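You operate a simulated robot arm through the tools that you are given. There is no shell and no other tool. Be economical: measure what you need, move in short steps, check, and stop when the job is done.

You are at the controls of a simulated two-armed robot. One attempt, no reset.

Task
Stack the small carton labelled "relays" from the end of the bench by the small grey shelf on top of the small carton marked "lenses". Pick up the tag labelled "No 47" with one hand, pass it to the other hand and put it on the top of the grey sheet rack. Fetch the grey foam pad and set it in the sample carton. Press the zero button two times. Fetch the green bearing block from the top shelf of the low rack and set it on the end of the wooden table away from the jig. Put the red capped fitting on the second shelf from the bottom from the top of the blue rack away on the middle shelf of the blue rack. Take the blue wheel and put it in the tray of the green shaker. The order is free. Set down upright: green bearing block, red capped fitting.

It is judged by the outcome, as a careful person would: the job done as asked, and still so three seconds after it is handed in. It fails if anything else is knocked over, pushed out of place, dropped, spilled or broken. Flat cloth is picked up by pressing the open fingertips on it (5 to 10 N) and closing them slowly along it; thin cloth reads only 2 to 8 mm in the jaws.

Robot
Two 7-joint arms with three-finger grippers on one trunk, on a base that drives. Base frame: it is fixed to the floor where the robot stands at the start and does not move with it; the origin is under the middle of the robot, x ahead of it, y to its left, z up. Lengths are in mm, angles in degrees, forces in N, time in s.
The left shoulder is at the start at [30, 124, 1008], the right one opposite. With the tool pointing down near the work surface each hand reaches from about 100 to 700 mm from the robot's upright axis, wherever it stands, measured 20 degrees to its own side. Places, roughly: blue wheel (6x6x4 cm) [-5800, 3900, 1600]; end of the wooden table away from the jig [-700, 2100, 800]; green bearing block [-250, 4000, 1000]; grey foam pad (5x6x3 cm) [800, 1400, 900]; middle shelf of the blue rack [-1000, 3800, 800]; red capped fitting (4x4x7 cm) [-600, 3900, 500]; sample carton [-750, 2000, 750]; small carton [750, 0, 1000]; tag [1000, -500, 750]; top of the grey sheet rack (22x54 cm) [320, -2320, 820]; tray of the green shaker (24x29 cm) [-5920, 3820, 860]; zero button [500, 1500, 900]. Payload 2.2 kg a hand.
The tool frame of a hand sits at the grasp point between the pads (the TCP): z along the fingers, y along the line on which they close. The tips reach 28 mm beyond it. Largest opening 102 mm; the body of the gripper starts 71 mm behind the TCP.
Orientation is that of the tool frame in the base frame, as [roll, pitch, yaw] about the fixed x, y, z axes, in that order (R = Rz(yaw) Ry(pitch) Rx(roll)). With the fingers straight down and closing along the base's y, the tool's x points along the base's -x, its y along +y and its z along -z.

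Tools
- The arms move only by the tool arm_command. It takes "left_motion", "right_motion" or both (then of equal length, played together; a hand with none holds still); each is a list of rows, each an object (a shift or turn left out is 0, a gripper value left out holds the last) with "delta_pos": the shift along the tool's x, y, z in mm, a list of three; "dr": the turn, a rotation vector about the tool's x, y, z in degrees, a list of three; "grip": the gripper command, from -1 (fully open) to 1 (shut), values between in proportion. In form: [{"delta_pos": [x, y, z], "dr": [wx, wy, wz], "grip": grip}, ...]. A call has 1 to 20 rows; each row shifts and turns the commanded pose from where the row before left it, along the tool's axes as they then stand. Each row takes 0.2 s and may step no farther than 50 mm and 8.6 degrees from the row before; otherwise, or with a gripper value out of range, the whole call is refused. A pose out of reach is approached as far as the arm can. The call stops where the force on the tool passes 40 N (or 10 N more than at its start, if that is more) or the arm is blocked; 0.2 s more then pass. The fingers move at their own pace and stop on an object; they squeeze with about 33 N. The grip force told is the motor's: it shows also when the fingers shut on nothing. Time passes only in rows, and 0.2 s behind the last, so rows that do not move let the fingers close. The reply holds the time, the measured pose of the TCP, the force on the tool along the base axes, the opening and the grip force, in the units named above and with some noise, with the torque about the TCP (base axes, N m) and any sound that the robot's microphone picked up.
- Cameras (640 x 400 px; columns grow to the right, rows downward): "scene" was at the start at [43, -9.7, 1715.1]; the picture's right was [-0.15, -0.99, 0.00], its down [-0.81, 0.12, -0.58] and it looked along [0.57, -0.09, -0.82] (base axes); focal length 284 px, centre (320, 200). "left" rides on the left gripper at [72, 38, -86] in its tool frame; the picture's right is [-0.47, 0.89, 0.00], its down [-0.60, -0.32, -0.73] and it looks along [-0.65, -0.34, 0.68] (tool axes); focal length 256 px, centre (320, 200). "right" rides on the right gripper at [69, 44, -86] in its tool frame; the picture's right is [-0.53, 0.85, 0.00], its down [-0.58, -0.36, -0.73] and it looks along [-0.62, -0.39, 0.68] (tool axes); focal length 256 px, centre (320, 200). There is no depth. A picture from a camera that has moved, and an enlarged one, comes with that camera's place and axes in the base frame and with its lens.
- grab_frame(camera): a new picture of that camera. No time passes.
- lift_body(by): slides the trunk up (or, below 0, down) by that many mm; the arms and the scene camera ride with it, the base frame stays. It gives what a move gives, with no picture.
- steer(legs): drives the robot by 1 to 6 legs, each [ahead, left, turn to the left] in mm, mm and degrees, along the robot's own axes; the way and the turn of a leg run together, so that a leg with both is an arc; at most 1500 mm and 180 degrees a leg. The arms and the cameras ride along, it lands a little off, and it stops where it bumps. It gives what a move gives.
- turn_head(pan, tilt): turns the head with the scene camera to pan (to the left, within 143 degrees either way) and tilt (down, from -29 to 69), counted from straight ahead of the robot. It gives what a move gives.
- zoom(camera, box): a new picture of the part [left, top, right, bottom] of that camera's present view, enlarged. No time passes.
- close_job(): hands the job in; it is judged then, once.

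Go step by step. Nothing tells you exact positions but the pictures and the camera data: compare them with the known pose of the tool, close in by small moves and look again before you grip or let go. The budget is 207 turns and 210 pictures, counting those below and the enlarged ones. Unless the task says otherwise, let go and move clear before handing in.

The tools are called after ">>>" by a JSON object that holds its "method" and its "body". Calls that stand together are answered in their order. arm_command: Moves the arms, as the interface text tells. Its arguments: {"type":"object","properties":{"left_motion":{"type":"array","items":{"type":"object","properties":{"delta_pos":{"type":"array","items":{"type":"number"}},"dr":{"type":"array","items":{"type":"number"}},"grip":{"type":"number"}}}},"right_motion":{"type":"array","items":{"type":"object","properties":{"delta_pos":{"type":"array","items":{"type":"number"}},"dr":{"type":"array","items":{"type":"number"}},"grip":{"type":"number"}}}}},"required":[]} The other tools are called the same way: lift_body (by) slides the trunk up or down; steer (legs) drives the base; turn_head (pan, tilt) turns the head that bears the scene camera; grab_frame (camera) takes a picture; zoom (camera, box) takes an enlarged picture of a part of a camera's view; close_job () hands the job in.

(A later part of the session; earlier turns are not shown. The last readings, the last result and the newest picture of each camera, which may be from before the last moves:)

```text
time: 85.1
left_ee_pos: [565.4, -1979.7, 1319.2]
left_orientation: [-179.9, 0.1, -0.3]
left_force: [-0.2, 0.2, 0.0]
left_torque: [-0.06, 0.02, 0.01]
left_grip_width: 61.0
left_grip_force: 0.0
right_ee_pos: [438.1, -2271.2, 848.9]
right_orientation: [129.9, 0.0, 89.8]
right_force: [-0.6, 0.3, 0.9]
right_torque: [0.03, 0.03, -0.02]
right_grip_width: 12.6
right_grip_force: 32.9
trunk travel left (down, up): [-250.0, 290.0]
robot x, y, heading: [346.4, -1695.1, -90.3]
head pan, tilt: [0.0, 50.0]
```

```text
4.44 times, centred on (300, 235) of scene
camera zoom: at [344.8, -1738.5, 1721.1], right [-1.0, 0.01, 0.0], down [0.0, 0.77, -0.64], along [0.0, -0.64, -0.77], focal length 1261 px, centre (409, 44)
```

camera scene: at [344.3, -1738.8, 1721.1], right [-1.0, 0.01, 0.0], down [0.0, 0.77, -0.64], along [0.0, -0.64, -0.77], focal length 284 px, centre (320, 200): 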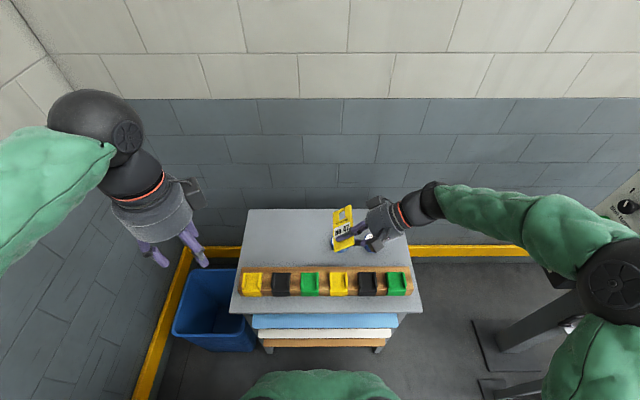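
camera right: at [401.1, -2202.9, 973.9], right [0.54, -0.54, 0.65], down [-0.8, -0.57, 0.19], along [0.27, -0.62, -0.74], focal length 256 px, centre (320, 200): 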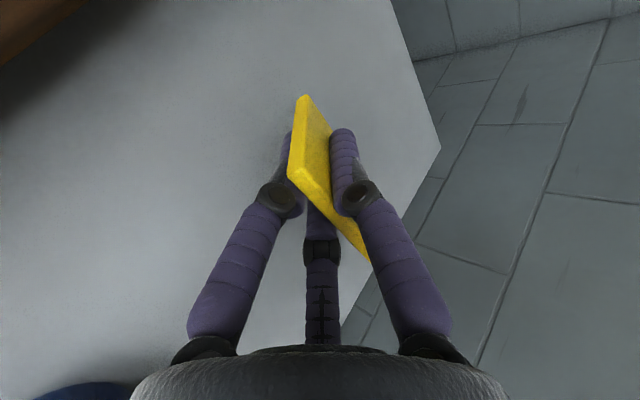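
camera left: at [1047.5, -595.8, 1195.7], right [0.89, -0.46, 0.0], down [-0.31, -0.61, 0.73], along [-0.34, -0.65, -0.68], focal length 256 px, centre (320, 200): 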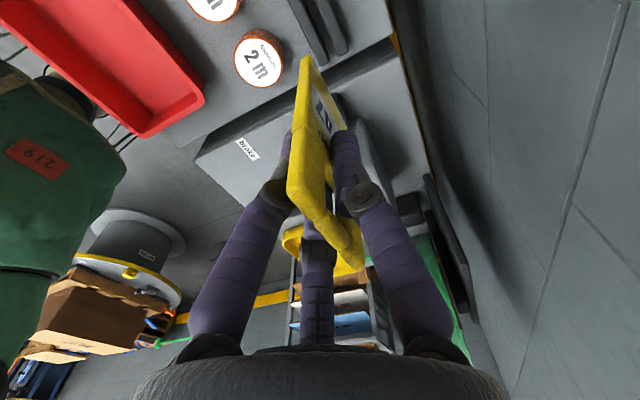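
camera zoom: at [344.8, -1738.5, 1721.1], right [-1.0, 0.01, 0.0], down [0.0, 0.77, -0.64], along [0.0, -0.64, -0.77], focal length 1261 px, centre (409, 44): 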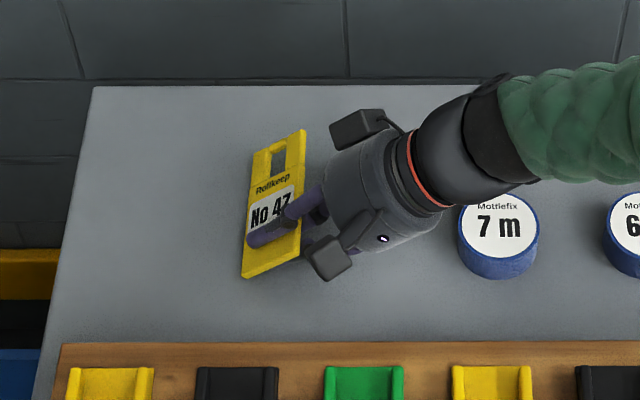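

>>> {"method": "arm_command", "body": {"right_motion": [{"delta_pos": [0, -2.3, 1.9]}, {}, {"delta_pos": [0, -2.3, 1.9]}, {}]}}

>>> {"method": "arm_command", "body": {"right_motion": [{"delta_pos": [0, -2.3, 1.9]}, {}, {"delta_pos": [0, -2.3, 1.9]}, {}]}}

```text
time: 86.1
left_ee_pos: [565.5, -1976.5, 1320.2]
left_orientation: [179.9, 0.0, -0.3]
left_force: [0.2, 0.8, 0.7]
left_torque: [0.02, -0.02, 0.03]
left_grip_width: 61.1
left_grip_force: 0.0
right_ee_pos: [438.4, -2271.0, 847.3]
right_orientation: [129.8, 0.2, 89.6]
right_force: [3.4, 4.2, 30.1]
right_torque: [0.38, -0.72, 0.24]
right_grip_width: 12.9
right_grip_force: 33.4
trunk travel left (down, up): [-250.0, 290.0]
robot x, y, heading: [340.7, -1692.8, -90.5]
head pan, tilt: [0.0, 50.0]
```

```text
time: 86.5
left_ee_pos: [565.0, -1979.8, 1319.7]
left_orientation: [-179.9, 0.1, -0.1]
left_force: [0.2, -0.7, 0.5]
left_torque: [0.04, 0.0, -0.02]
left_grip_width: 61.3
left_grip_force: 0.1
right_ee_pos: [439.3, -2273.1, 847.0]
right_orientation: [129.6, 0.4, 89.6]
right_force: [1.4, 3.9, 16.0]
right_torque: [0.37, -0.28, 0.17]
right_grip_width: 12.3
right_grip_force: 33.0
trunk travel left (down, up): [-250.0, 290.0]
robot x, y, heading: [345.0, -1695.8, -90.3]
head pan, tilt: [0.0, 50.0]
stopped in row 1 (right hand): the force on the tool passed its limit at 43 N (the readings are from after the stop); the commanded pose is now the measured one
```

Contact. Relieve by 6 mm, open a little, and slide the hand back and up out along its axis.

>>> {"method": "arm_command", "body": {"right_motion": [{"delta_pos": [0, 4.6, -3.9]}, {}, {"grip": 0.6}, {"grip": 0.5}, {}, {}]}}

>>> {"method": "zoom", "body": {"camera": "scene", "box": [240, 190, 360, 280]}}

>>> {"method": "grab_frame", "body": {"camera": "right"}}

```text
time: 87.9
left_ee_pos: [564.5, -1979.8, 1319.0]
left_orientation: [-179.9, 0.1, -0.2]
left_force: [0.0, 0.2, 0.1]
left_torque: [0.01, -0.01, 0.04]
left_grip_width: 61.1
left_grip_force: 0.1
right_ee_pos: [438.1, -2273.3, 851.2]
right_orientation: [129.7, 0.2, 89.6]
right_force: [0.1, 0.3, 0.3]
right_torque: [0.0, 0.01, 0.03]
right_grip_width: 25.7
right_grip_force: 0.1
trunk travel left (down, up): [-250.0, 290.0]
robot x, y, heading: [341.2, -1690.4, -90.4]
head pan, tilt: [0.0, 50.0]
```

```text
4.44 times, centred on (300, 235) of scene
camera zoom: at [344.8, -1738.5, 1721.1], right [-1.0, 0.01, 0.0], down [0.0, 0.77, -0.64], along [0.0, -0.64, -0.77], focal length 1261 px, centre (409, 44)
```

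zoom: 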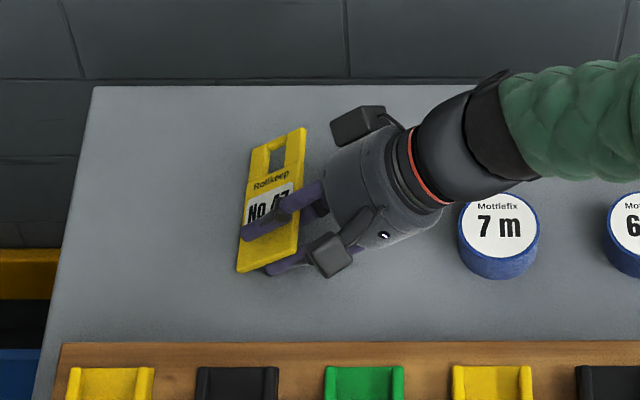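

```text
143 pictures are left
camera right: at [400.6, -2204.5, 940.9], right [0.54, -0.54, 0.65], down [-0.8, -0.57, 0.19], along [0.27, -0.62, -0.73], focal length 256 px, centre (320, 200)
```

right: 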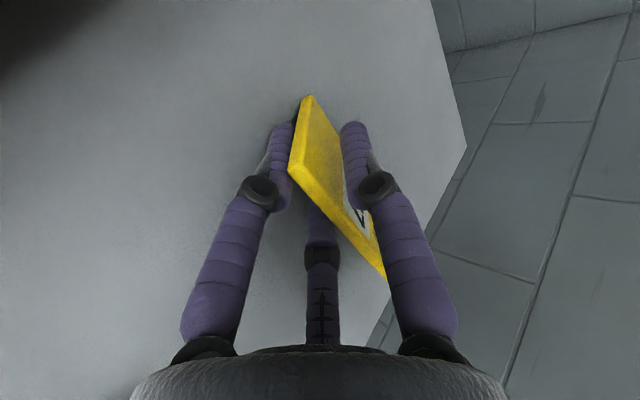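

>>> {"method": "arm_command", "body": {"right_motion": [{"delta_pos": [0, 0, -10], "grip": 0.4}, {"delta_pos": [0, 0, -10]}, {"delta_pos": [0, 0, -10]}, {"delta_pos": [0, 0, -15]}, {"delta_pos": [0, 0, -20]}, {"delta_pos": [0, 0, -30]}, {}]}}

>>> {"method": "zoom", "body": {"camera": "scene", "box": [240, 190, 360, 280]}}

```text
time: 89.5
left_ee_pos: [566.5, -1980.6, 1319.1]
left_orientation: [-179.9, 0.1, -0.2]
left_force: [0.8, 0.2, -0.8]
left_torque: [0.0, 0.0, 0.03]
left_grip_width: 61.2
left_grip_force: 0.1
right_ee_pos: [364.5, -2272.0, 915.4]
right_orientation: [129.8, 0.0, 89.8]
right_force: [0.5, -0.5, -0.3]
right_torque: [0.02, 0.01, 0.0]
right_grip_width: 30.7
right_grip_force: 0.1
trunk travel left (down, up): [-250.0, 290.0]
robot x, y, heading: [340.6, -1693.6, -90.2]
head pan, tilt: [0.0, 50.0]
```

```text
4.44 times, centred on (300, 235) of scene
camera zoom: at [345.3, -1739.0, 1721.1], right [-1.0, 0.01, 0.0], down [0.0, 0.77, -0.64], along [0.0, -0.64, -0.77], focal length 1261 px, centre (409, 44)
```

zoom: 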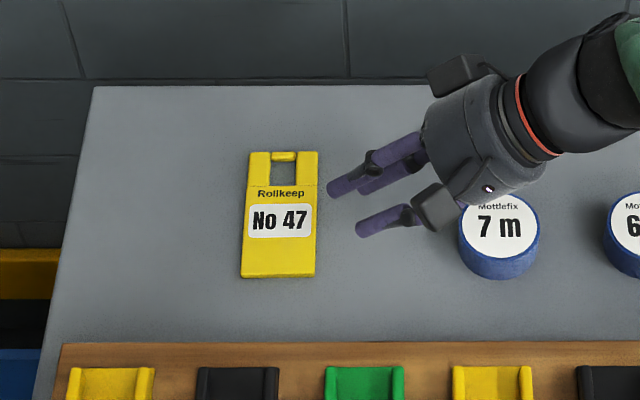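

The tag lies flat on the rack. Raise the right hand, return both hands to neutral, and plan the next station.

>>> {"method": "arm_command", "body": {"right_motion": [{"delta_pos": [0, 34.5, -28.9]}, {"delta_pos": [0, 34.5, -28.9]}, {"delta_pos": [0, 34.5, -28.9]}, {"delta_pos": [0, 34.5, -28.9]}, {"delta_pos": [0, 34.5, -28.9]}, {"dr": [8.4, 0, 0]}, {"dr": [8.4, 0, 0]}, {"dr": [8.4, 0, 0]}, {"dr": [8.4, 0, 0]}, {"dr": [8.4, 0, 0]}, {"dr": [8.2, 0, 0], "grip": -1}], "left_motion": [{"dr": [0, 0, -8.4]}, {"dr": [0, 0, -8.4]}, {"dr": [0, 0, -8.4]}, {"dr": [0, 0, -8.4]}, {"dr": [0, 0, -8.4]}, {"dr": [0, 0, -8.4]}, {"dr": [0, 0, -8.4]}, {"dr": [0, 0, -8.4]}, {"dr": [0, 0, -8.4]}, {"dr": [0, 0, -8.4]}, {"dr": [0, 0, -6], "grip": -1}]}}

>>> {"method": "grab_frame", "body": {"camera": "scene"}}

```text
time: 91.9
left_ee_pos: [566.6, -1979.4, 1319.9]
left_orientation: [-179.8, -0.1, 89.9]
left_force: [0.0, 0.8, -0.5]
left_torque: [0.01, 0.03, -0.01]
left_grip_width: 101.7
left_grip_force: 0.0
right_ee_pos: [366.2, -2272.4, 1137.7]
right_orientation: [-179.9, 0.1, 89.6]
right_force: [0.7, -0.9, -0.1]
right_torque: [0.01, -0.01, 0.04]
right_grip_width: 101.4
right_grip_force: 0.1
trunk travel left (down, up): [-250.0, 290.0]
robot x, y, heading: [344.1, -1691.4, -90.0]
head pan, tilt: [0.0, 50.0]
```

```text
141 pictures are left
camera scene: at [346.0, -1738.8, 1721.1], right [-1.0, 0.01, 0.0], down [0.0, 0.77, -0.64], along [0.0, -0.64, -0.77], focal length 284 px, centre (320, 200)
```

scene: 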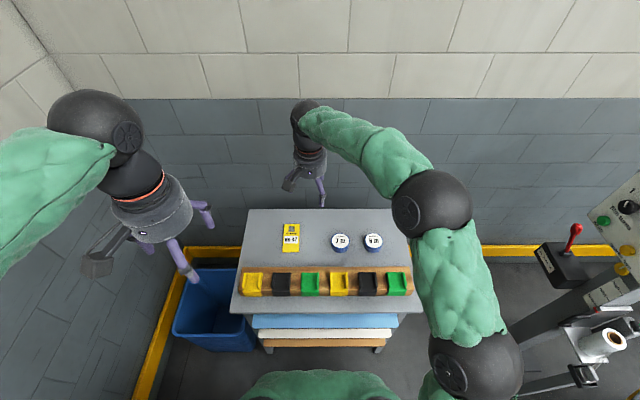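

Heading next to the pad and zero button at y≈1400–1500: tuck the right hand, back out, turn, and drive along the bench.

>>> {"method": "arm_command", "body": {"right_motion": [{"delta_pos": [45, -18, 0]}, {"delta_pos": [45, -18, 0]}, {"delta_pos": [45, -18, 0]}, {"delta_pos": [45, -18, 0]}, {"delta_pos": [45, -18, 0]}, {}]}}

>>> {"method": "steer", "body": {"legs": [[-450, -150, 0], [-450, -200, 0], [0, 0, 90], [0, 1000, 0]]}}

>>> {"method": "turn_head", "body": {"pan": 50, "tilt": 35}}

>>> {"method": "grab_frame", "body": {"camera": "scene"}}

```text
time: 93.3
left_ee_pos: [564.3, -1979.2, 1321.0]
left_orientation: [-179.9, -0.1, 89.7]
left_force: [0.2, 0.2, 1.0]
left_torque: [0.01, 0.0, -0.01]
left_grip_width: 102.0
left_grip_force: 0.1
right_ee_pos: [277.4, -2047.3, 1138.8]
right_orientation: [-180.0, 0.0, 89.7]
right_force: [0.8, -0.3, -0.3]
right_torque: [0.03, 0.01, 0.01]
right_grip_width: 102.2
right_grip_force: 0.1
trunk travel left (down, up): [-250.0, 290.0]
robot x, y, heading: [342.7, -1689.7, -90.2]
head pan, tilt: [0.0, 50.0]
```

```text
time: 107.2
left_ee_pos: [265.1, 421.7, 1319.2]
left_orientation: [-179.8, -0.1, -179.6]
left_force: [0.0, 0.0, 0.1]
left_torque: [-0.03, 0.0, -0.01]
left_grip_width: 101.7
left_grip_force: 0.1
right_ee_pos: [334.8, 135.2, 1139.7]
right_orientation: [180.0, 0.1, -179.8]
right_force: [-0.5, -0.1, 0.3]
right_torque: [0.02, 0.01, 0.03]
right_grip_width: 102.0
right_grip_force: 0.1
trunk travel left (down, up): [-250.0, 290.0]
robot x, y, heading: [-20.2, 196.4, 0.5]
head pan, tilt: [0.0, 50.0]
```

```text
time: 108.4
left_ee_pos: [263.8, 422.2, 1319.4]
left_orientation: [-179.8, -0.1, -179.6]
left_force: [-0.3, -0.6, 0.1]
left_torque: [0.01, -0.01, -0.01]
left_grip_width: 102.2
left_grip_force: 0.1
right_ee_pos: [335.5, 134.4, 1138.6]
right_orientation: [179.8, 0.2, -179.7]
right_force: [-0.8, -0.2, -0.1]
right_torque: [0.0, 0.03, 0.03]
right_grip_width: 102.2
right_grip_force: 0.0
trunk travel left (down, up): [-250.0, 290.0]
robot x, y, heading: [-19.9, 194.5, 0.6]
head pan, tilt: [50.0, 35.0]
```

```text
140 pictures are left
camera scene: at [7.2, 266.6, 1742.8], right [0.77, -0.64, 0.0], down [-0.37, -0.44, -0.82], along [0.52, 0.63, -0.57], focal length 284 px, centre (320, 200)
```

scene: 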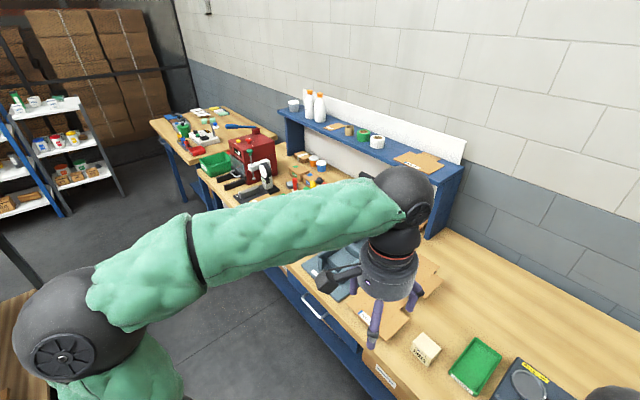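

>>> {"method": "steer", "body": {"legs": [[0, 600, -0.6]]}}

>>> {"method": "turn_head", "body": {"pan": 100, "tilt": 45}}

>>> {"method": "grab_frame", "body": {"camera": "scene"}}

>>> {"method": "turn_head", "body": {"pan": 30, "tilt": 45}}

>>> {"method": "grab_frame", "body": {"camera": "scene"}}

```text
time: 111.8
left_ee_pos: [262.3, 1027.2, 1320.0]
left_orientation: [-179.9, -0.1, -179.9]
left_force: [-1.2, 0.1, 0.2]
left_torque: [-0.03, -0.03, 0.0]
left_grip_width: 102.1
left_grip_force: 0.0
right_ee_pos: [334.2, 740.8, 1138.2]
right_orientation: [-180.0, 0.1, 180.0]
right_force: [0.1, -0.4, 0.3]
right_torque: [-0.04, -0.03, -0.01]
right_grip_width: 102.0
right_grip_force: 0.1
trunk travel left (down, up): [-250.0, 290.0]
robot x, y, heading: [-21.3, 804.6, -0.1]
head pan, tilt: [50.0, 35.0]
```

```text
time: 113.0
left_ee_pos: [262.3, 1028.0, 1321.1]
left_orientation: [-179.9, -0.1, -179.9]
left_force: [-0.3, 0.3, -0.3]
left_torque: [0.0, -0.02, -0.04]
left_grip_width: 102.2
left_grip_force: 0.0
right_ee_pos: [334.5, 740.3, 1138.6]
right_orientation: [180.0, 0.2, 180.0]
right_force: [0.7, 0.1, -0.1]
right_torque: [-0.01, 0.03, 0.01]
right_grip_width: 102.2
right_grip_force: 0.1
trunk travel left (down, up): [-250.0, 290.0]
robot x, y, heading: [-22.0, 803.4, 0.4]
head pan, tilt: [100.0, 45.0]
```

```text
139 pictures are left
camera scene: at [-64.9, 886.3, 1728.1], right [0.98, 0.17, 0.0], down [0.12, -0.7, -0.71], along [-0.12, 0.7, -0.71], focal length 284 px, centre (320, 200)
```

scene: 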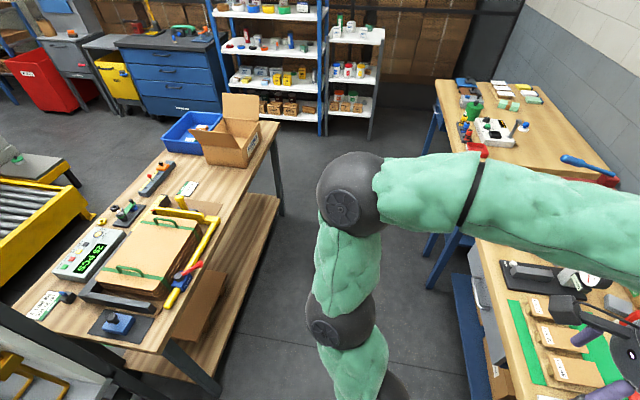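

```text
time: 114.4
left_ee_pos: [263.2, 1027.5, 1319.6]
left_orientation: [-180.0, 0.0, -179.9]
left_force: [0.2, 0.0, -0.6]
left_torque: [0.04, 0.02, 0.0]
left_grip_width: 101.9
left_grip_force: 0.0
right_ee_pos: [332.6, 739.9, 1137.7]
right_orientation: [180.0, 0.2, -180.0]
right_force: [-0.2, -1.2, -0.4]
right_torque: [0.0, 0.0, -0.03]
right_grip_width: 102.1
right_grip_force: 0.2
trunk travel left (down, up): [-250.0, 290.0]
robot x, y, heading: [-25.8, 805.7, -0.1]
head pan, tilt: [30.0, 45.0]
```

```text
138 pictures are left
camera scene: at [19.6, 847.0, 1728.0], right [0.5, -0.87, 0.0], down [-0.61, -0.35, -0.71], along [0.61, 0.35, -0.71], focal length 284 px, centre (320, 200)
```

scene: 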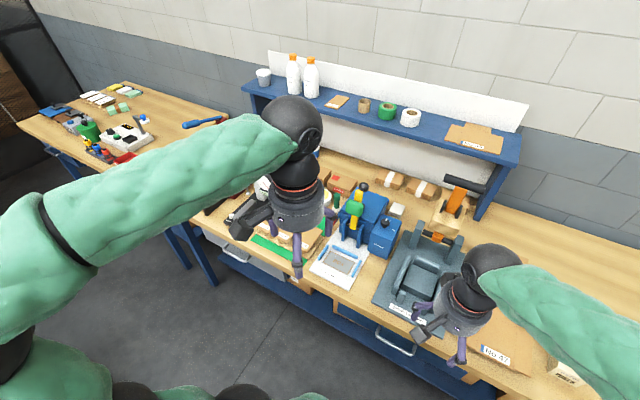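

>>> {"method": "steer", "body": {"legs": [[0, 550, 0]]}}

>>> {"method": "turn_head", "body": {"pan": 0, "tilt": 50}}

>>> {"method": "grab_frame", "body": {"camera": "scene"}}

>>> {"method": "grab_frame", "body": {"camera": "left"}}

>>> {"method": "grab_frame", "body": {"camera": "right"}}

```text
time: 117.6
left_ee_pos: [259.1, 1581.3, 1319.7]
left_orientation: [-179.8, -0.1, -179.4]
left_force: [0.0, -0.1, -0.3]
left_torque: [-0.02, 0.0, -0.02]
left_grip_width: 102.0
left_grip_force: 0.0
right_ee_pos: [330.8, 1294.9, 1139.1]
right_orientation: [-180.0, 0.2, -179.5]
right_force: [-0.4, 0.6, 0.1]
right_torque: [-0.01, 0.0, 0.0]
right_grip_width: 101.9
right_grip_force: 0.1
trunk travel left (down, up): [-250.0, 290.0]
robot x, y, heading: [-26.2, 1358.4, 0.6]
head pan, tilt: [30.0, 45.0]
```

```text
time: 118.5
left_ee_pos: [258.1, 1581.5, 1320.0]
left_orientation: [-179.9, 0.0, -179.5]
left_force: [-0.4, 0.0, 0.2]
left_torque: [-0.01, 0.03, -0.02]
left_grip_width: 102.1
left_grip_force: 0.0
right_ee_pos: [332.0, 1293.8, 1138.8]
right_orientation: [180.0, 0.2, -179.5]
right_force: [-0.9, -0.3, 0.4]
right_torque: [-0.02, 0.01, 0.0]
right_grip_width: 102.1
right_grip_force: 0.1
trunk travel left (down, up): [-250.0, 290.0]
robot x, y, heading: [-19.8, 1356.3, 0.5]
head pan, tilt: [0.0, 50.0]
```

```text
137 pictures are left
camera scene: at [23.6, 1358.2, 1721.1], right [0.01, -1.0, 0.0], down [-0.77, -0.01, -0.64], along [0.64, 0.01, -0.77], focal length 284 px, centre (320, 200)
```

scene: 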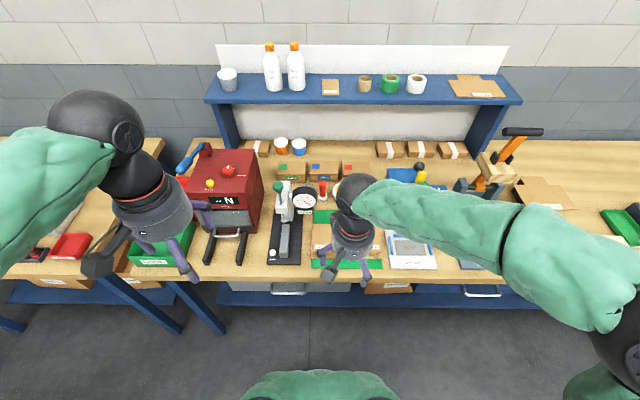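

```text
136 pictures are left
camera left: at [187.2, 1620.0, 1405.5], right [0.46, 0.89, 0.0], down [0.61, -0.31, 0.73], along [0.65, -0.33, -0.68], focal length 256 px, centre (320, 200)
```

left: 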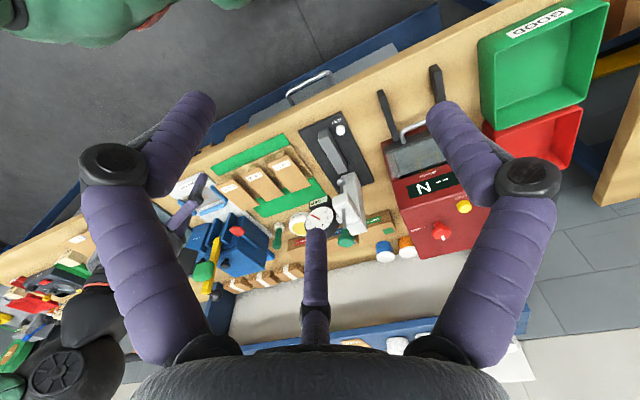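

```text
135 pictures are left
camera right: at [261.6, 1337.4, 1226.0], right [0.53, 0.85, 0.0], down [0.58, -0.36, 0.73], along [0.62, -0.38, -0.68], focal length 256 px, centre (320, 200)
```

right: 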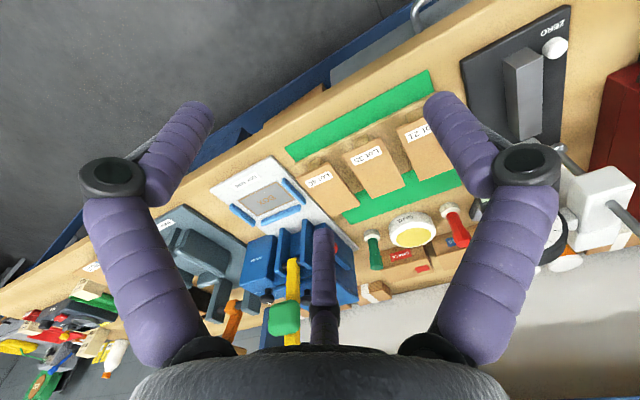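

The white ZERO button on the test stand is about (486, 1518, 898). Taking closer looks at it and searching for the grey foam pad.

>>> {"method": "zoom", "body": {"camera": "scene", "box": [190, 130, 320, 275]}}

>>> {"method": "zoom", "body": {"camera": "right", "box": [160, 120, 480, 320]}}

>>> {"method": "zoom", "body": {"camera": "scene", "box": [360, 120, 580, 280]}}

```text
2.76 times, centred on (255, 202) of scene
camera zoom: at [23.6, 1358.2, 1721.1], right [0.01, -1.0, 0.0], down [-0.77, -0.01, -0.64], along [0.64, 0.01, -0.77], focal length 783 px, centre (499, 193)
```

zoom: 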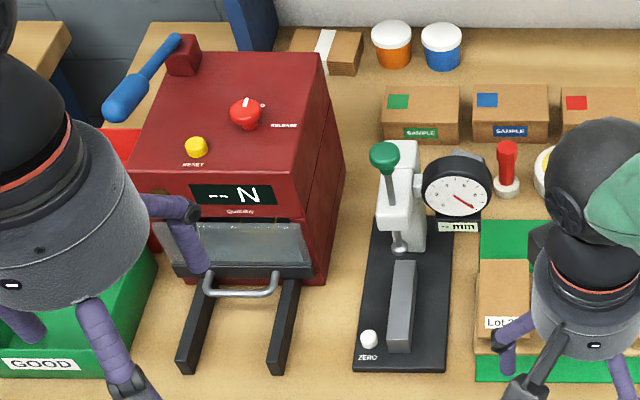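

```text
2.00 times, centred on (320, 220) of right
camera zoom: at [261.6, 1337.4, 1226.0], right [0.53, 0.85, 0.0], down [0.58, -0.36, 0.73], along [0.62, -0.38, -0.68], focal length 512 px, centre (320, 160)
```

zoom: 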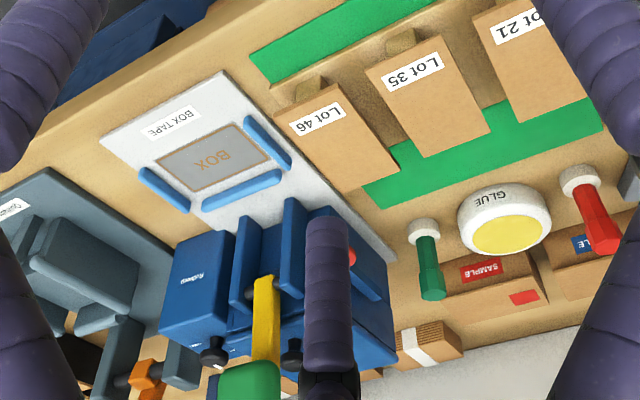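

```text
2.50 times, centred on (470, 200) of scene
camera zoom: at [23.6, 1358.2, 1721.1], right [0.01, -1.0, 0.0], down [-0.77, -0.01, -0.64], along [0.64, 0.01, -0.77], focal length 709 px, centre (-55, 200)
```

zoom: 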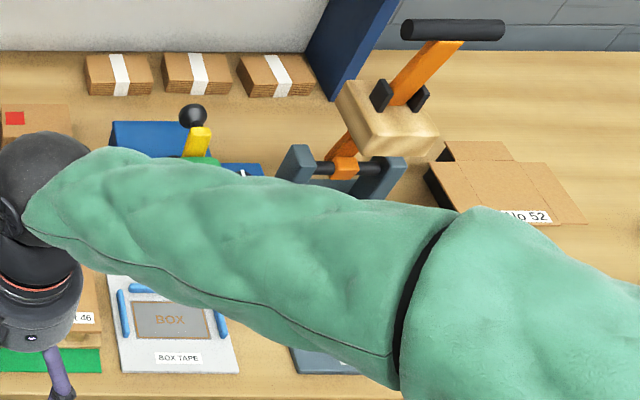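

The pad seems to sit behind the dial gauge, near (765, 1400). Move the right hand aside for a clear view.

>>> {"method": "arm_command", "body": {"right_motion": [{"delta_pos": [10, -40, -20]}, {"delta_pos": [10, -40, -20]}, {"delta_pos": [10, -40, -20]}, {"delta_pos": [10, -40, -20]}, {"delta_pos": [10, -40, -20]}, {}]}}

>>> {"method": "zoom", "body": {"camera": "scene", "box": [240, 120, 460, 280]}}

>>> {"method": "grab_frame", "body": {"camera": "right"}}

```text
time: 119.9
left_ee_pos: [259.1, 1581.3, 1318.8]
left_orientation: [-179.9, -0.1, -179.4]
left_force: [-0.4, 0.2, 0.9]
left_torque: [-0.02, 0.02, 0.01]
left_grip_width: 101.7
left_grip_force: 0.0
right_ee_pos: [283.1, 1092.3, 1238.9]
right_orientation: [-180.0, 0.2, -179.5]
right_force: [0.6, -0.5, -0.2]
right_torque: [-0.03, 0.05, 0.02]
right_grip_width: 101.9
right_grip_force: 0.0
trunk travel left (down, up): [-250.0, 290.0]
robot x, y, heading: [-23.1, 1359.3, 0.5]
head pan, tilt: [0.0, 50.0]
```

```text
2.50 times, centred on (350, 200) of scene
camera zoom: at [24.1, 1358.4, 1721.1], right [0.01, -1.0, 0.0], down [-0.77, -0.01, -0.64], along [0.64, 0.01, -0.77], focal length 709 px, centre (245, 200)
```

zoom: 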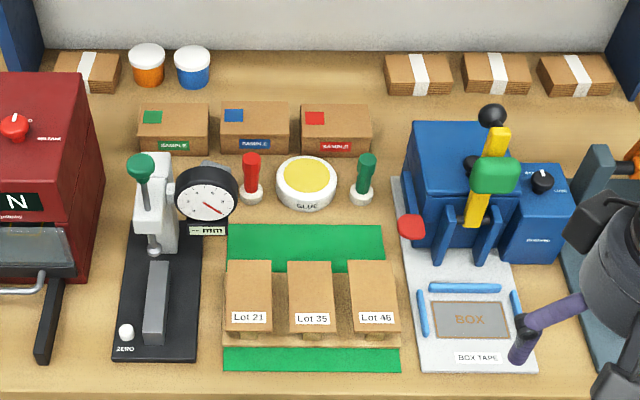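

```text
130 pictures are left
camera right: at [213.3, 1135.0, 1325.5], right [0.53, 0.85, 0.0], down [0.58, -0.36, 0.73], along [0.62, -0.38, -0.68], focal length 256 px, centre (320, 200)
```

right: 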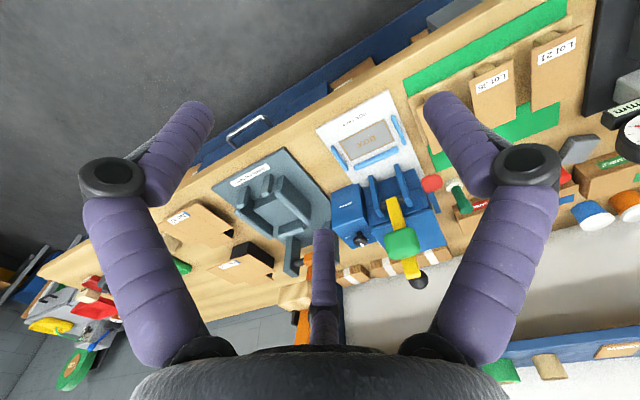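

Drive forward 150, then press zero with the closed left fingers.

>>> {"method": "steer", "body": {"legs": [[150, 0, -0.5]]}}

>>> {"method": "arm_command", "body": {"left_motion": [{"delta_pos": [-20, -15, 40], "grip": 1}, {"delta_pos": [-20, -15, 40]}, {"delta_pos": [-20, -15, 40]}, {"delta_pos": [-10, -15, 40]}, {"delta_pos": [0, -5, 45]}, {"delta_pos": [0, 0, 45]}, {}]}}

>>> {"method": "grab_frame", "body": {"camera": "left"}}

>>> {"method": "grab_frame", "body": {"camera": "scene"}}

```text
time: 121.3
left_ee_pos: [414.6, 1579.8, 1319.8]
left_orientation: [-179.9, -0.2, -180.0]
left_force: [0.6, 0.3, -1.0]
left_torque: [-0.01, 0.02, 0.01]
left_grip_width: 101.6
left_grip_force: 0.0
right_ee_pos: [434.9, 1090.1, 1237.6]
right_orientation: [180.0, 0.1, -179.9]
right_force: [0.8, -0.3, -0.4]
right_torque: [0.01, 0.03, 0.01]
right_grip_width: 102.1
right_grip_force: 0.0
trunk travel left (down, up): [-250.0, 290.0]
robot x, y, heading: [127.6, 1359.7, -0.2]
head pan, tilt: [0.0, 50.0]
```

```text
time: 122.9
left_ee_pos: [483.7, 1516.3, 1072.2]
left_orientation: [-179.8, 0.0, -179.9]
left_force: [-0.6, -0.3, -0.1]
left_torque: [0.0, -0.01, 0.0]
left_grip_width: 2.3
left_grip_force: 31.0
right_ee_pos: [433.0, 1091.4, 1238.4]
right_orientation: [179.9, 0.3, -179.9]
right_force: [-0.8, 1.0, 0.3]
right_torque: [-0.01, -0.01, 0.03]
right_grip_width: 102.1
right_grip_force: 0.0
trunk travel left (down, up): [-250.0, 290.0]
robot x, y, heading: [128.9, 1356.7, 0.0]
head pan, tilt: [0.0, 50.0]
```

```text
129 pictures are left
camera left: at [412.4, 1555.2, 1157.8], right [0.46, 0.89, 0.0], down [0.61, -0.31, 0.73], along [0.65, -0.34, -0.68], focal length 256 px, centre (320, 200)
```

left: 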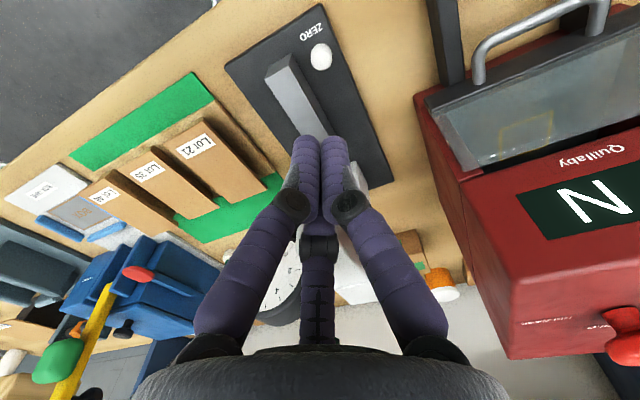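

```text
128 pictures are left
camera scene: at [175.3, 1358.4, 1721.2], right [0.0, -1.0, 0.0], down [-0.77, 0.0, -0.64], along [0.64, 0.0, -0.77], focal length 284 px, centre (320, 200)
```

scene: 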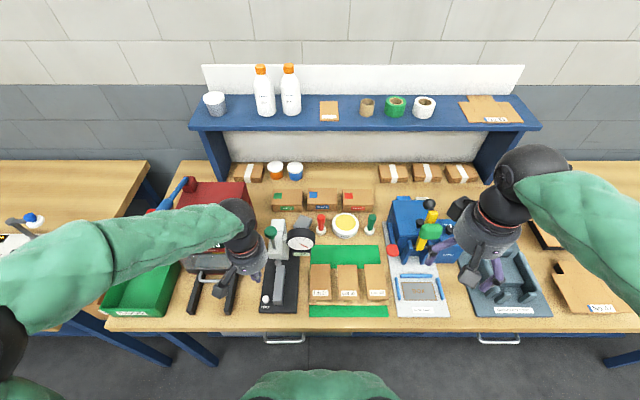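

>>> {"method": "arm_command", "body": {"left_motion": [{"delta_pos": [-2, 0, 45]}, {"delta_pos": [0, 0, 45]}, {"delta_pos": [0, 0, 35]}, {}]}}

>>> {"method": "grab_frame", "body": {"camera": "left"}}

>>> {"method": "zoom", "body": {"camera": "scene", "box": [220, 220, 340, 320]}}

```text
time: 123.9
left_ee_pos: [483.9, 1516.5, 946.2]
left_orientation: [-179.9, -0.1, -179.9]
left_force: [-1.1, 0.6, 1.0]
left_torque: [-0.02, 0.02, 0.03]
left_grip_width: 2.1
left_grip_force: 31.3
right_ee_pos: [433.6, 1092.0, 1238.3]
right_orientation: [179.9, 0.2, -179.9]
right_force: [0.4, 0.7, -0.3]
right_torque: [0.01, -0.01, 0.04]
right_grip_width: 102.0
right_grip_force: 0.1
trunk travel left (down, up): [-250.0, 290.0]
robot x, y, heading: [129.0, 1359.3, 0.1]
head pan, tilt: [0.0, 50.0]
```

```text
127 pictures are left
camera left: at [411.7, 1554.9, 1031.7], right [0.46, 0.89, 0.0], down [0.61, -0.31, 0.73], along [0.65, -0.34, -0.68], focal length 256 px, centre (320, 200)
```

left: 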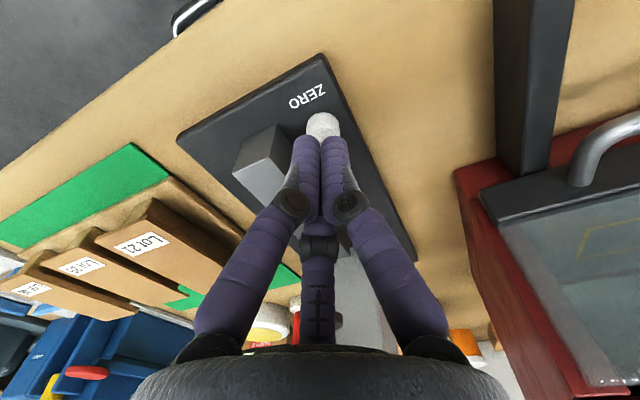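

```text
4.00 times, centred on (280, 270) of scene
camera zoom: at [175.7, 1358.4, 1721.2], right [0.0, -1.0, 0.0], down [-0.77, 0.0, -0.64], along [0.64, 0.0, -0.77], focal length 1135 px, centre (480, -80)
```

zoom: 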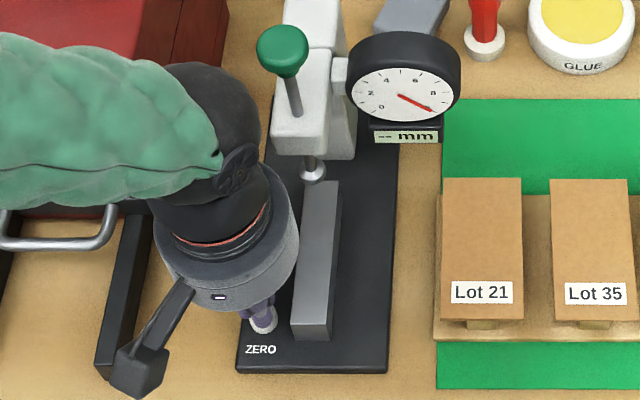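

>>> {"method": "arm_command", "body": {"left_motion": [{"delta_pos": [0, 3, 8]}, {}, {"delta_pos": [0, 0, 5]}, {}, {"delta_pos": [0, 0, 3]}, {}]}}

>>> {"method": "grab_frame", "body": {"camera": "left"}}

```text
time: 125.3
left_ee_pos: [484.4, 1517.7, 929.6]
left_orientation: [-180.0, 0.0, -179.9]
left_force: [0.4, -0.2, 0.5]
left_torque: [0.0, -0.01, -0.02]
left_grip_width: 5.9
left_grip_force: 32.1
right_ee_pos: [432.7, 1090.9, 1238.6]
right_orientation: [179.9, 0.2, -179.9]
right_force: [0.5, 0.1, -0.3]
right_torque: [0.01, 0.0, 0.02]
right_grip_width: 102.0
right_grip_force: 0.1
trunk travel left (down, up): [-250.0, 290.0]
robot x, y, heading: [125.5, 1359.1, 0.4]
head pan, tilt: [0.0, 50.0]
```

```text
125 pictures are left
camera left: at [413.1, 1557.2, 1015.1], right [0.46, 0.89, 0.0], down [0.61, -0.32, 0.73], along [0.65, -0.34, -0.68], focal length 256 px, centre (320, 200)
```

left: 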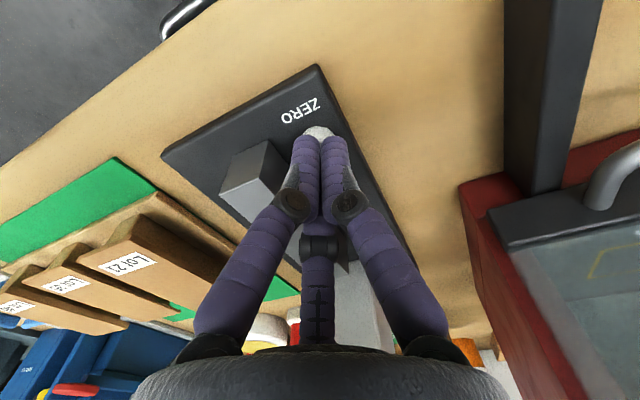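

The fingers straddle the button dome, so I'll lift a little and offset so a single fingertip sits on it.

>>> {"method": "arm_command", "body": {"left_motion": [{"delta_pos": [0, 0, -12]}, {"delta_pos": [-4, 7, 0]}, {}, {"delta_pos": [0, 0, 8]}, {}, {"delta_pos": [0, 0, 3]}, {}]}}

>>> {"method": "grab_frame", "body": {"camera": "left"}}

```text
time: 126.9
left_ee_pos: [489.5, 1525.8, 930.5]
left_orientation: [180.0, -0.1, -179.9]
left_force: [-0.5, -0.9, 0.2]
left_torque: [-0.03, 0.01, -0.02]
left_grip_width: 2.2
left_grip_force: 31.7
right_ee_pos: [433.6, 1090.7, 1238.4]
right_orientation: [179.9, 0.3, -179.8]
right_force: [-0.7, 0.4, -0.3]
right_torque: [0.0, 0.01, 0.0]
right_grip_width: 102.0
right_grip_force: 0.0
trunk travel left (down, up): [-250.0, 290.0]
robot x, y, heading: [128.1, 1358.7, 0.2]
head pan, tilt: [0.0, 50.0]
```

```text
124 pictures are left
camera left: at [418.0, 1564.5, 1016.1], right [0.46, 0.89, 0.0], down [0.61, -0.32, 0.73], along [0.65, -0.34, -0.68], focal length 256 px, centre (320, 200)
```

left: 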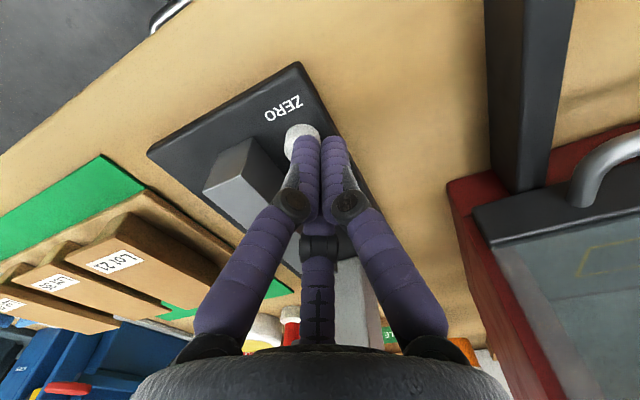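

>>> {"method": "arm_command", "body": {"left_motion": [{"delta_pos": [4, 0, 0]}, {"delta_pos": [0, 0, 2]}, {}, {"delta_pos": [0, 0, 2]}, {}]}}

>>> {"method": "arm_command", "body": {"left_motion": [{"delta_pos": [0, 0, 2]}, {}, {"delta_pos": [0, 0, 2]}, {}]}}

```text
time: 128.1
left_ee_pos: [484.8, 1524.9, 925.9]
left_orientation: [-180.0, -0.1, -180.0]
left_force: [0.6, -0.3, 3.6]
left_torque: [-0.02, -0.02, 0.0]
left_grip_width: 2.0
left_grip_force: 31.6
right_ee_pos: [432.4, 1090.6, 1238.6]
right_orientation: [-180.0, 0.2, -179.9]
right_force: [-1.0, -0.1, 0.2]
right_torque: [0.01, 0.01, -0.04]
right_grip_width: 101.9
right_grip_force: 0.1
trunk travel left (down, up): [-250.0, 290.0]
robot x, y, heading: [130.3, 1354.9, 0.2]
head pan, tilt: [0.0, 50.0]
heard: click
```

```text
time: 129.1
left_ee_pos: [485.6, 1524.7, 922.5]
left_orientation: [179.9, 0.1, -179.9]
left_force: [-0.9, 1.4, 17.7]
left_torque: [-0.05, 0.03, -0.09]
left_grip_width: 6.1
left_grip_force: 30.9
right_ee_pos: [432.5, 1090.1, 1238.3]
right_orientation: [180.0, 0.2, -179.9]
right_force: [-0.6, 0.1, 0.2]
right_torque: [-0.02, -0.01, 0.0]
right_grip_width: 102.1
right_grip_force: 0.0
trunk travel left (down, up): [-250.0, 290.0]
robot x, y, heading: [130.6, 1359.0, 0.0]
head pan, tilt: [0.0, 50.0]
```

One click heard. Lift clear and press once more to the same depth.

>>> {"method": "arm_command", "body": {"left_motion": [{"delta_pos": [0, 0, -5]}, {"delta_pos": [0, 0, -8]}, {}, {}]}}

>>> {"method": "zoom", "body": {"camera": "scene", "box": [220, 220, 340, 320]}}

```text
time: 130.1
left_ee_pos: [484.8, 1526.1, 933.9]
left_orientation: [180.0, -0.1, -179.8]
left_force: [-0.1, 0.2, -0.5]
left_torque: [-0.01, -0.01, 0.01]
left_grip_width: 2.2
left_grip_force: 31.9
right_ee_pos: [432.2, 1091.2, 1237.9]
right_orientation: [179.9, 0.2, -179.9]
right_force: [0.0, 0.0, 0.6]
right_torque: [0.02, 0.02, 0.01]
right_grip_width: 102.4
right_grip_force: 0.1
trunk travel left (down, up): [-250.0, 290.0]
robot x, y, heading: [127.8, 1357.1, -0.0]
head pan, tilt: [0.0, 50.0]
```

```text
4.00 times, centred on (280, 270) of scene
camera zoom: at [176.2, 1358.3, 1721.1], right [0.0, -1.0, 0.0], down [-0.77, 0.0, -0.64], along [0.64, 0.0, -0.77], focal length 1135 px, centre (480, -80)
```

zoom: 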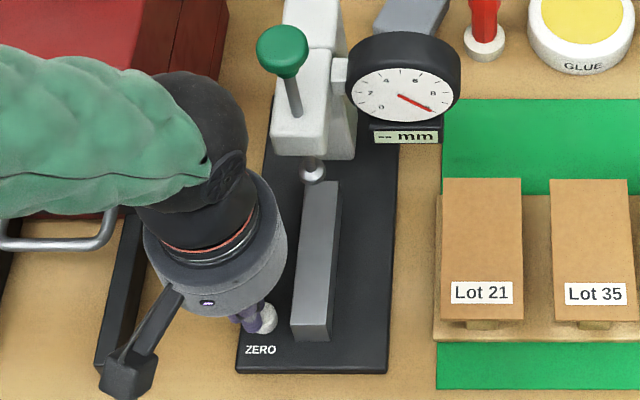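

>>> {"method": "arm_command", "body": {"left_motion": [{"delta_pos": [0, 0, 5]}, {"delta_pos": [0, 0, 2]}, {}, {"delta_pos": [0, 0, 2]}, {}]}}

```text
time: 131.3
left_ee_pos: [484.8, 1524.0, 926.7]
left_orientation: [-179.9, 0.0, -179.9]
left_force: [1.0, 0.5, 2.3]
left_torque: [0.01, -0.02, -0.02]
left_grip_width: 2.1
left_grip_force: 31.7
right_ee_pos: [434.5, 1090.9, 1238.0]
right_orientation: [179.8, 0.1, -179.9]
right_force: [-0.6, 0.9, -0.2]
right_torque: [-0.03, 0.01, 0.03]
right_grip_width: 102.0
right_grip_force: 0.0
trunk travel left (down, up): [-250.0, 290.0]
robot x, y, heading: [127.0, 1354.4, 0.1]
head pan, tilt: [0.0, 50.0]
heard: click
```

Second click heard. Now withdraw straight up and check the display.

>>> {"method": "arm_command", "body": {"left_motion": [{"delta_pos": [0, 0, -10]}, {"delta_pos": [0, 0, -40]}, {"delta_pos": [0, 0, -45]}, {"delta_pos": [0, 0, -45]}, {"delta_pos": [0, 0, -45]}, {"delta_pos": [0, 0, -45]}, {}]}}

>>> {"method": "arm_command", "body": {"left_motion": [{"delta_pos": [-40, -15, 0], "grip": -1}, {"delta_pos": [-40, -15, 0]}, {"delta_pos": [-40, -15, 0]}, {"delta_pos": [-40, -15, 0]}, {}]}}

>>> {"method": "grab_frame", "body": {"camera": "left"}}

>>> {"method": "zoom", "body": {"camera": "scene", "box": [220, 180, 400, 320]}}

```text
time: 132.9
left_ee_pos: [487.5, 1528.5, 1155.6]
left_orientation: [-179.9, 0.0, -179.9]
left_force: [0.4, -0.7, -0.2]
left_torque: [0.02, -0.01, -0.02]
left_grip_width: 1.9
left_grip_force: 31.6
right_ee_pos: [434.6, 1090.6, 1238.6]
right_orientation: [179.8, 0.1, -179.9]
right_force: [0.7, -0.4, -0.6]
right_torque: [-0.02, 0.01, -0.02]
right_grip_width: 102.0
right_grip_force: 0.1
trunk travel left (down, up): [-250.0, 290.0]
robot x, y, heading: [126.6, 1355.5, 0.1]
head pan, tilt: [0.0, 50.0]
```

```text
time: 134.1
left_ee_pos: [647.7, 1468.4, 1157.7]
left_orientation: [-180.0, 0.0, -179.9]
left_force: [-0.3, 0.1, 0.8]
left_torque: [0.01, 0.02, -0.01]
left_grip_width: 101.9
left_grip_force: 0.1
right_ee_pos: [434.1, 1090.8, 1238.6]
right_orientation: [180.0, 0.2, -179.8]
right_force: [0.2, 0.2, 0.5]
right_torque: [-0.03, -0.02, 0.0]
right_grip_width: 102.1
right_grip_force: 0.0
trunk travel left (down, up): [-250.0, 290.0]
robot x, y, heading: [125.6, 1358.0, 0.3]
head pan, tilt: [0.0, 50.0]
```

```text
122 pictures are left
camera left: at [576.4, 1507.5, 1242.7], right [0.46, 0.89, 0.0], down [0.6, -0.31, 0.73], along [0.65, -0.34, -0.68], focal length 256 px, centre (320, 200)
```

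left: 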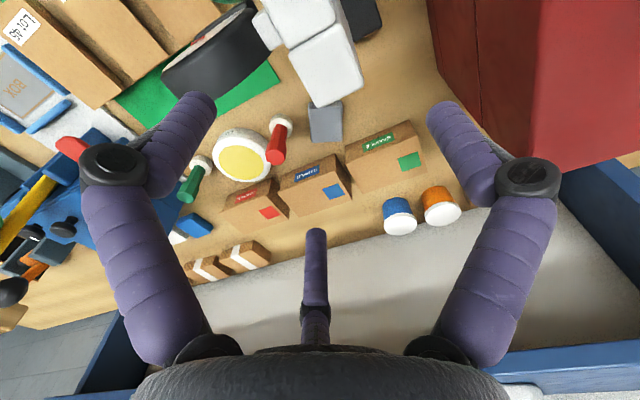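

```text
2.86 times, centred on (310, 250) of scene
camera zoom: at [174.9, 1358.6, 1721.2], right [0.0, -1.0, 0.0], down [-0.77, 0.0, -0.64], along [0.64, 0.0, -0.77], focal length 811 px, centre (349, 57)
```

zoom: 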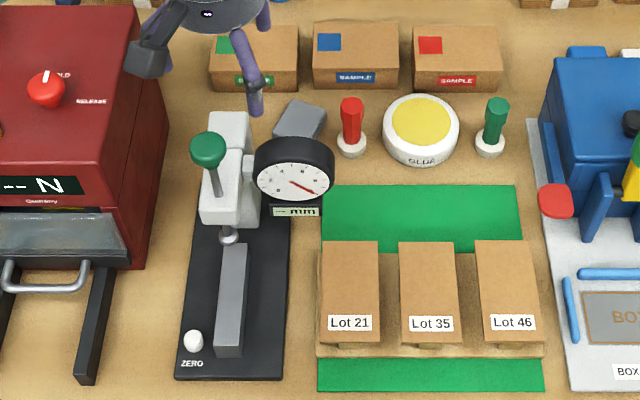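

The foam pad is at about (753, 1421, top 905), just behind the test stand and turned ~−18°. I'll rotate the left hand so its camera stays clear of the stand (closing along the pad's length) while above it.

>>> {"method": "arm_command", "body": {"left_motion": [{"delta_pos": [-40, -18, 0]}, {"delta_pos": [-40, -18, 0]}, {"delta_pos": [-25, -11, 0]}, {"dr": [0, 0, 8.5]}, {"dr": [0, 0, 8.5]}, {"dr": [0, 0, 8.5]}, {"dr": [0, 0, 8.5]}, {"dr": [0, 0, 8.5]}, {"dr": [0, 0, 8.5]}, {"dr": [0, 0, 8.5]}, {"dr": [0, 0, 8.5]}, {"dr": [0, 0, 8.5]}, {"dr": [0, 0, 8.5]}, {"dr": [0, 0, 8.5]}, {"dr": [0, 0, 8.5]}, {"dr": [0, 0, 6]}, {}]}}

>>> {"method": "grab_frame", "body": {"camera": "left"}}

>>> {"method": "zoom", "body": {"camera": "scene", "box": [220, 140, 400, 280]}}

```text
time: 137.7
left_ee_pos: [749.6, 1417.7, 1154.7]
left_orientation: [180.0, 0.2, 71.9]
left_force: [0.5, 0.0, -0.5]
left_torque: [0.0, 0.01, 0.01]
left_grip_width: 102.1
left_grip_force: 0.1
right_ee_pos: [434.3, 1091.4, 1238.0]
right_orientation: [179.8, 0.2, -179.9]
right_force: [0.2, 0.2, -0.1]
right_torque: [0.01, 0.01, -0.03]
right_grip_width: 102.4
right_grip_force: 0.0
trunk travel left (down, up): [-250.0, 290.0]
robot x, y, heading: [127.8, 1356.2, 0.2]
head pan, tilt: [0.0, 50.0]
```

```text
120 pictures are left
camera left: at [809.4, 1476.5, 1240.3], right [0.7, -0.72, 0.0], down [-0.49, -0.48, 0.73], along [-0.52, -0.51, -0.68], focal length 256 px, centre (320, 200)
```

left: 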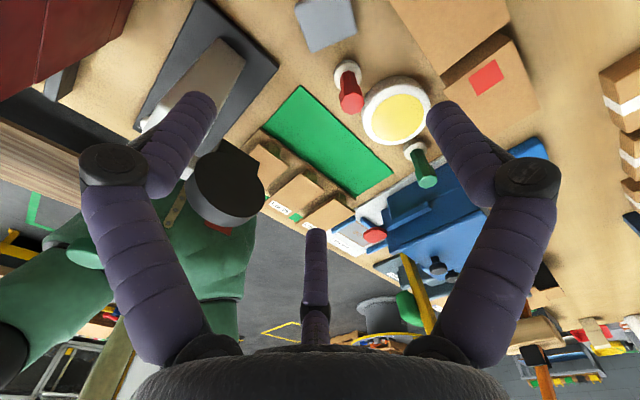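

```text
2.86 times, centred on (310, 210) of scene
camera zoom: at [176.4, 1358.2, 1721.1], right [0.0, -1.0, 0.0], down [-0.77, 0.0, -0.64], along [0.64, 0.0, -0.77], focal length 811 px, centre (349, 171)
```

zoom: 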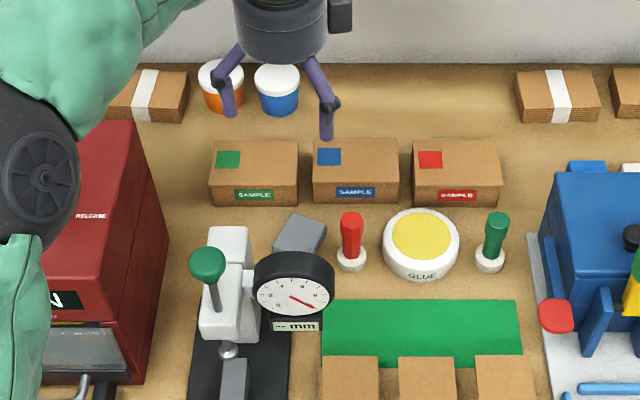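

>>> {"method": "arm_command", "body": {"left_motion": [{"delta_pos": [7.5, 10.2, 0], "grip": -0.6}, {"dr": [0, 0, 5], "delta_pos": [0, 0, 40]}, {"delta_pos": [0, 0, 40]}, {"delta_pos": [0, 0, 40]}, {}]}}

>>> {"method": "grab_frame", "body": {"camera": "left"}}

>>> {"method": "zoom", "body": {"camera": "scene", "box": [220, 140, 400, 280]}}

```text
time: 138.9
left_ee_pos: [760.3, 1421.4, 1032.5]
left_orientation: [-179.9, 0.0, 67.1]
left_force: [-0.6, 0.1, -0.7]
left_torque: [-0.03, -0.03, -0.01]
left_grip_width: 81.4
left_grip_force: 0.3
right_ee_pos: [434.0, 1090.5, 1237.6]
right_orientation: [179.9, 0.2, -179.9]
right_force: [0.5, -0.8, -0.7]
right_torque: [0.01, -0.03, 0.02]
right_grip_width: 101.9
right_grip_force: 0.1
trunk travel left (down, up): [-250.0, 290.0]
robot x, y, heading: [131.0, 1359.4, -0.0]
head pan, tilt: [0.0, 50.0]
```

```text
118 pictures are left
camera left: at [824.4, 1475.4, 1118.9], right [0.63, -0.77, 0.0], down [-0.53, -0.43, 0.73], along [-0.57, -0.46, -0.68], focal length 256 px, centre (320, 200)
```

left: 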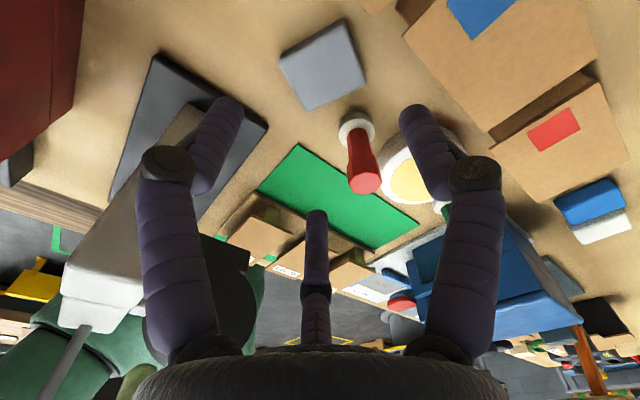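

```text
2.86 times, centred on (310, 210) of scene
camera zoom: at [175.9, 1358.3, 1721.2], right [0.0, -1.0, 0.0], down [-0.77, 0.0, -0.64], along [0.64, 0.0, -0.77], focal length 811 px, centre (349, 171)
```

zoom: 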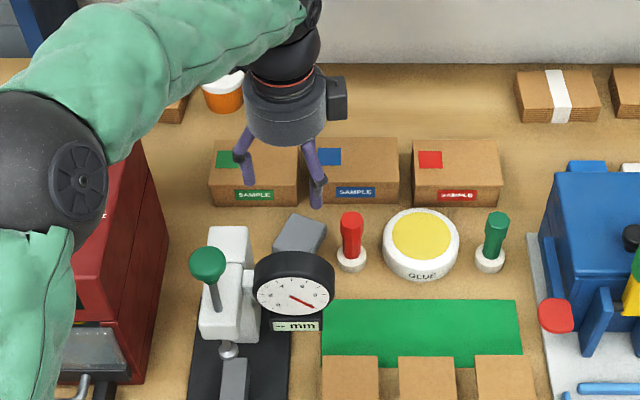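

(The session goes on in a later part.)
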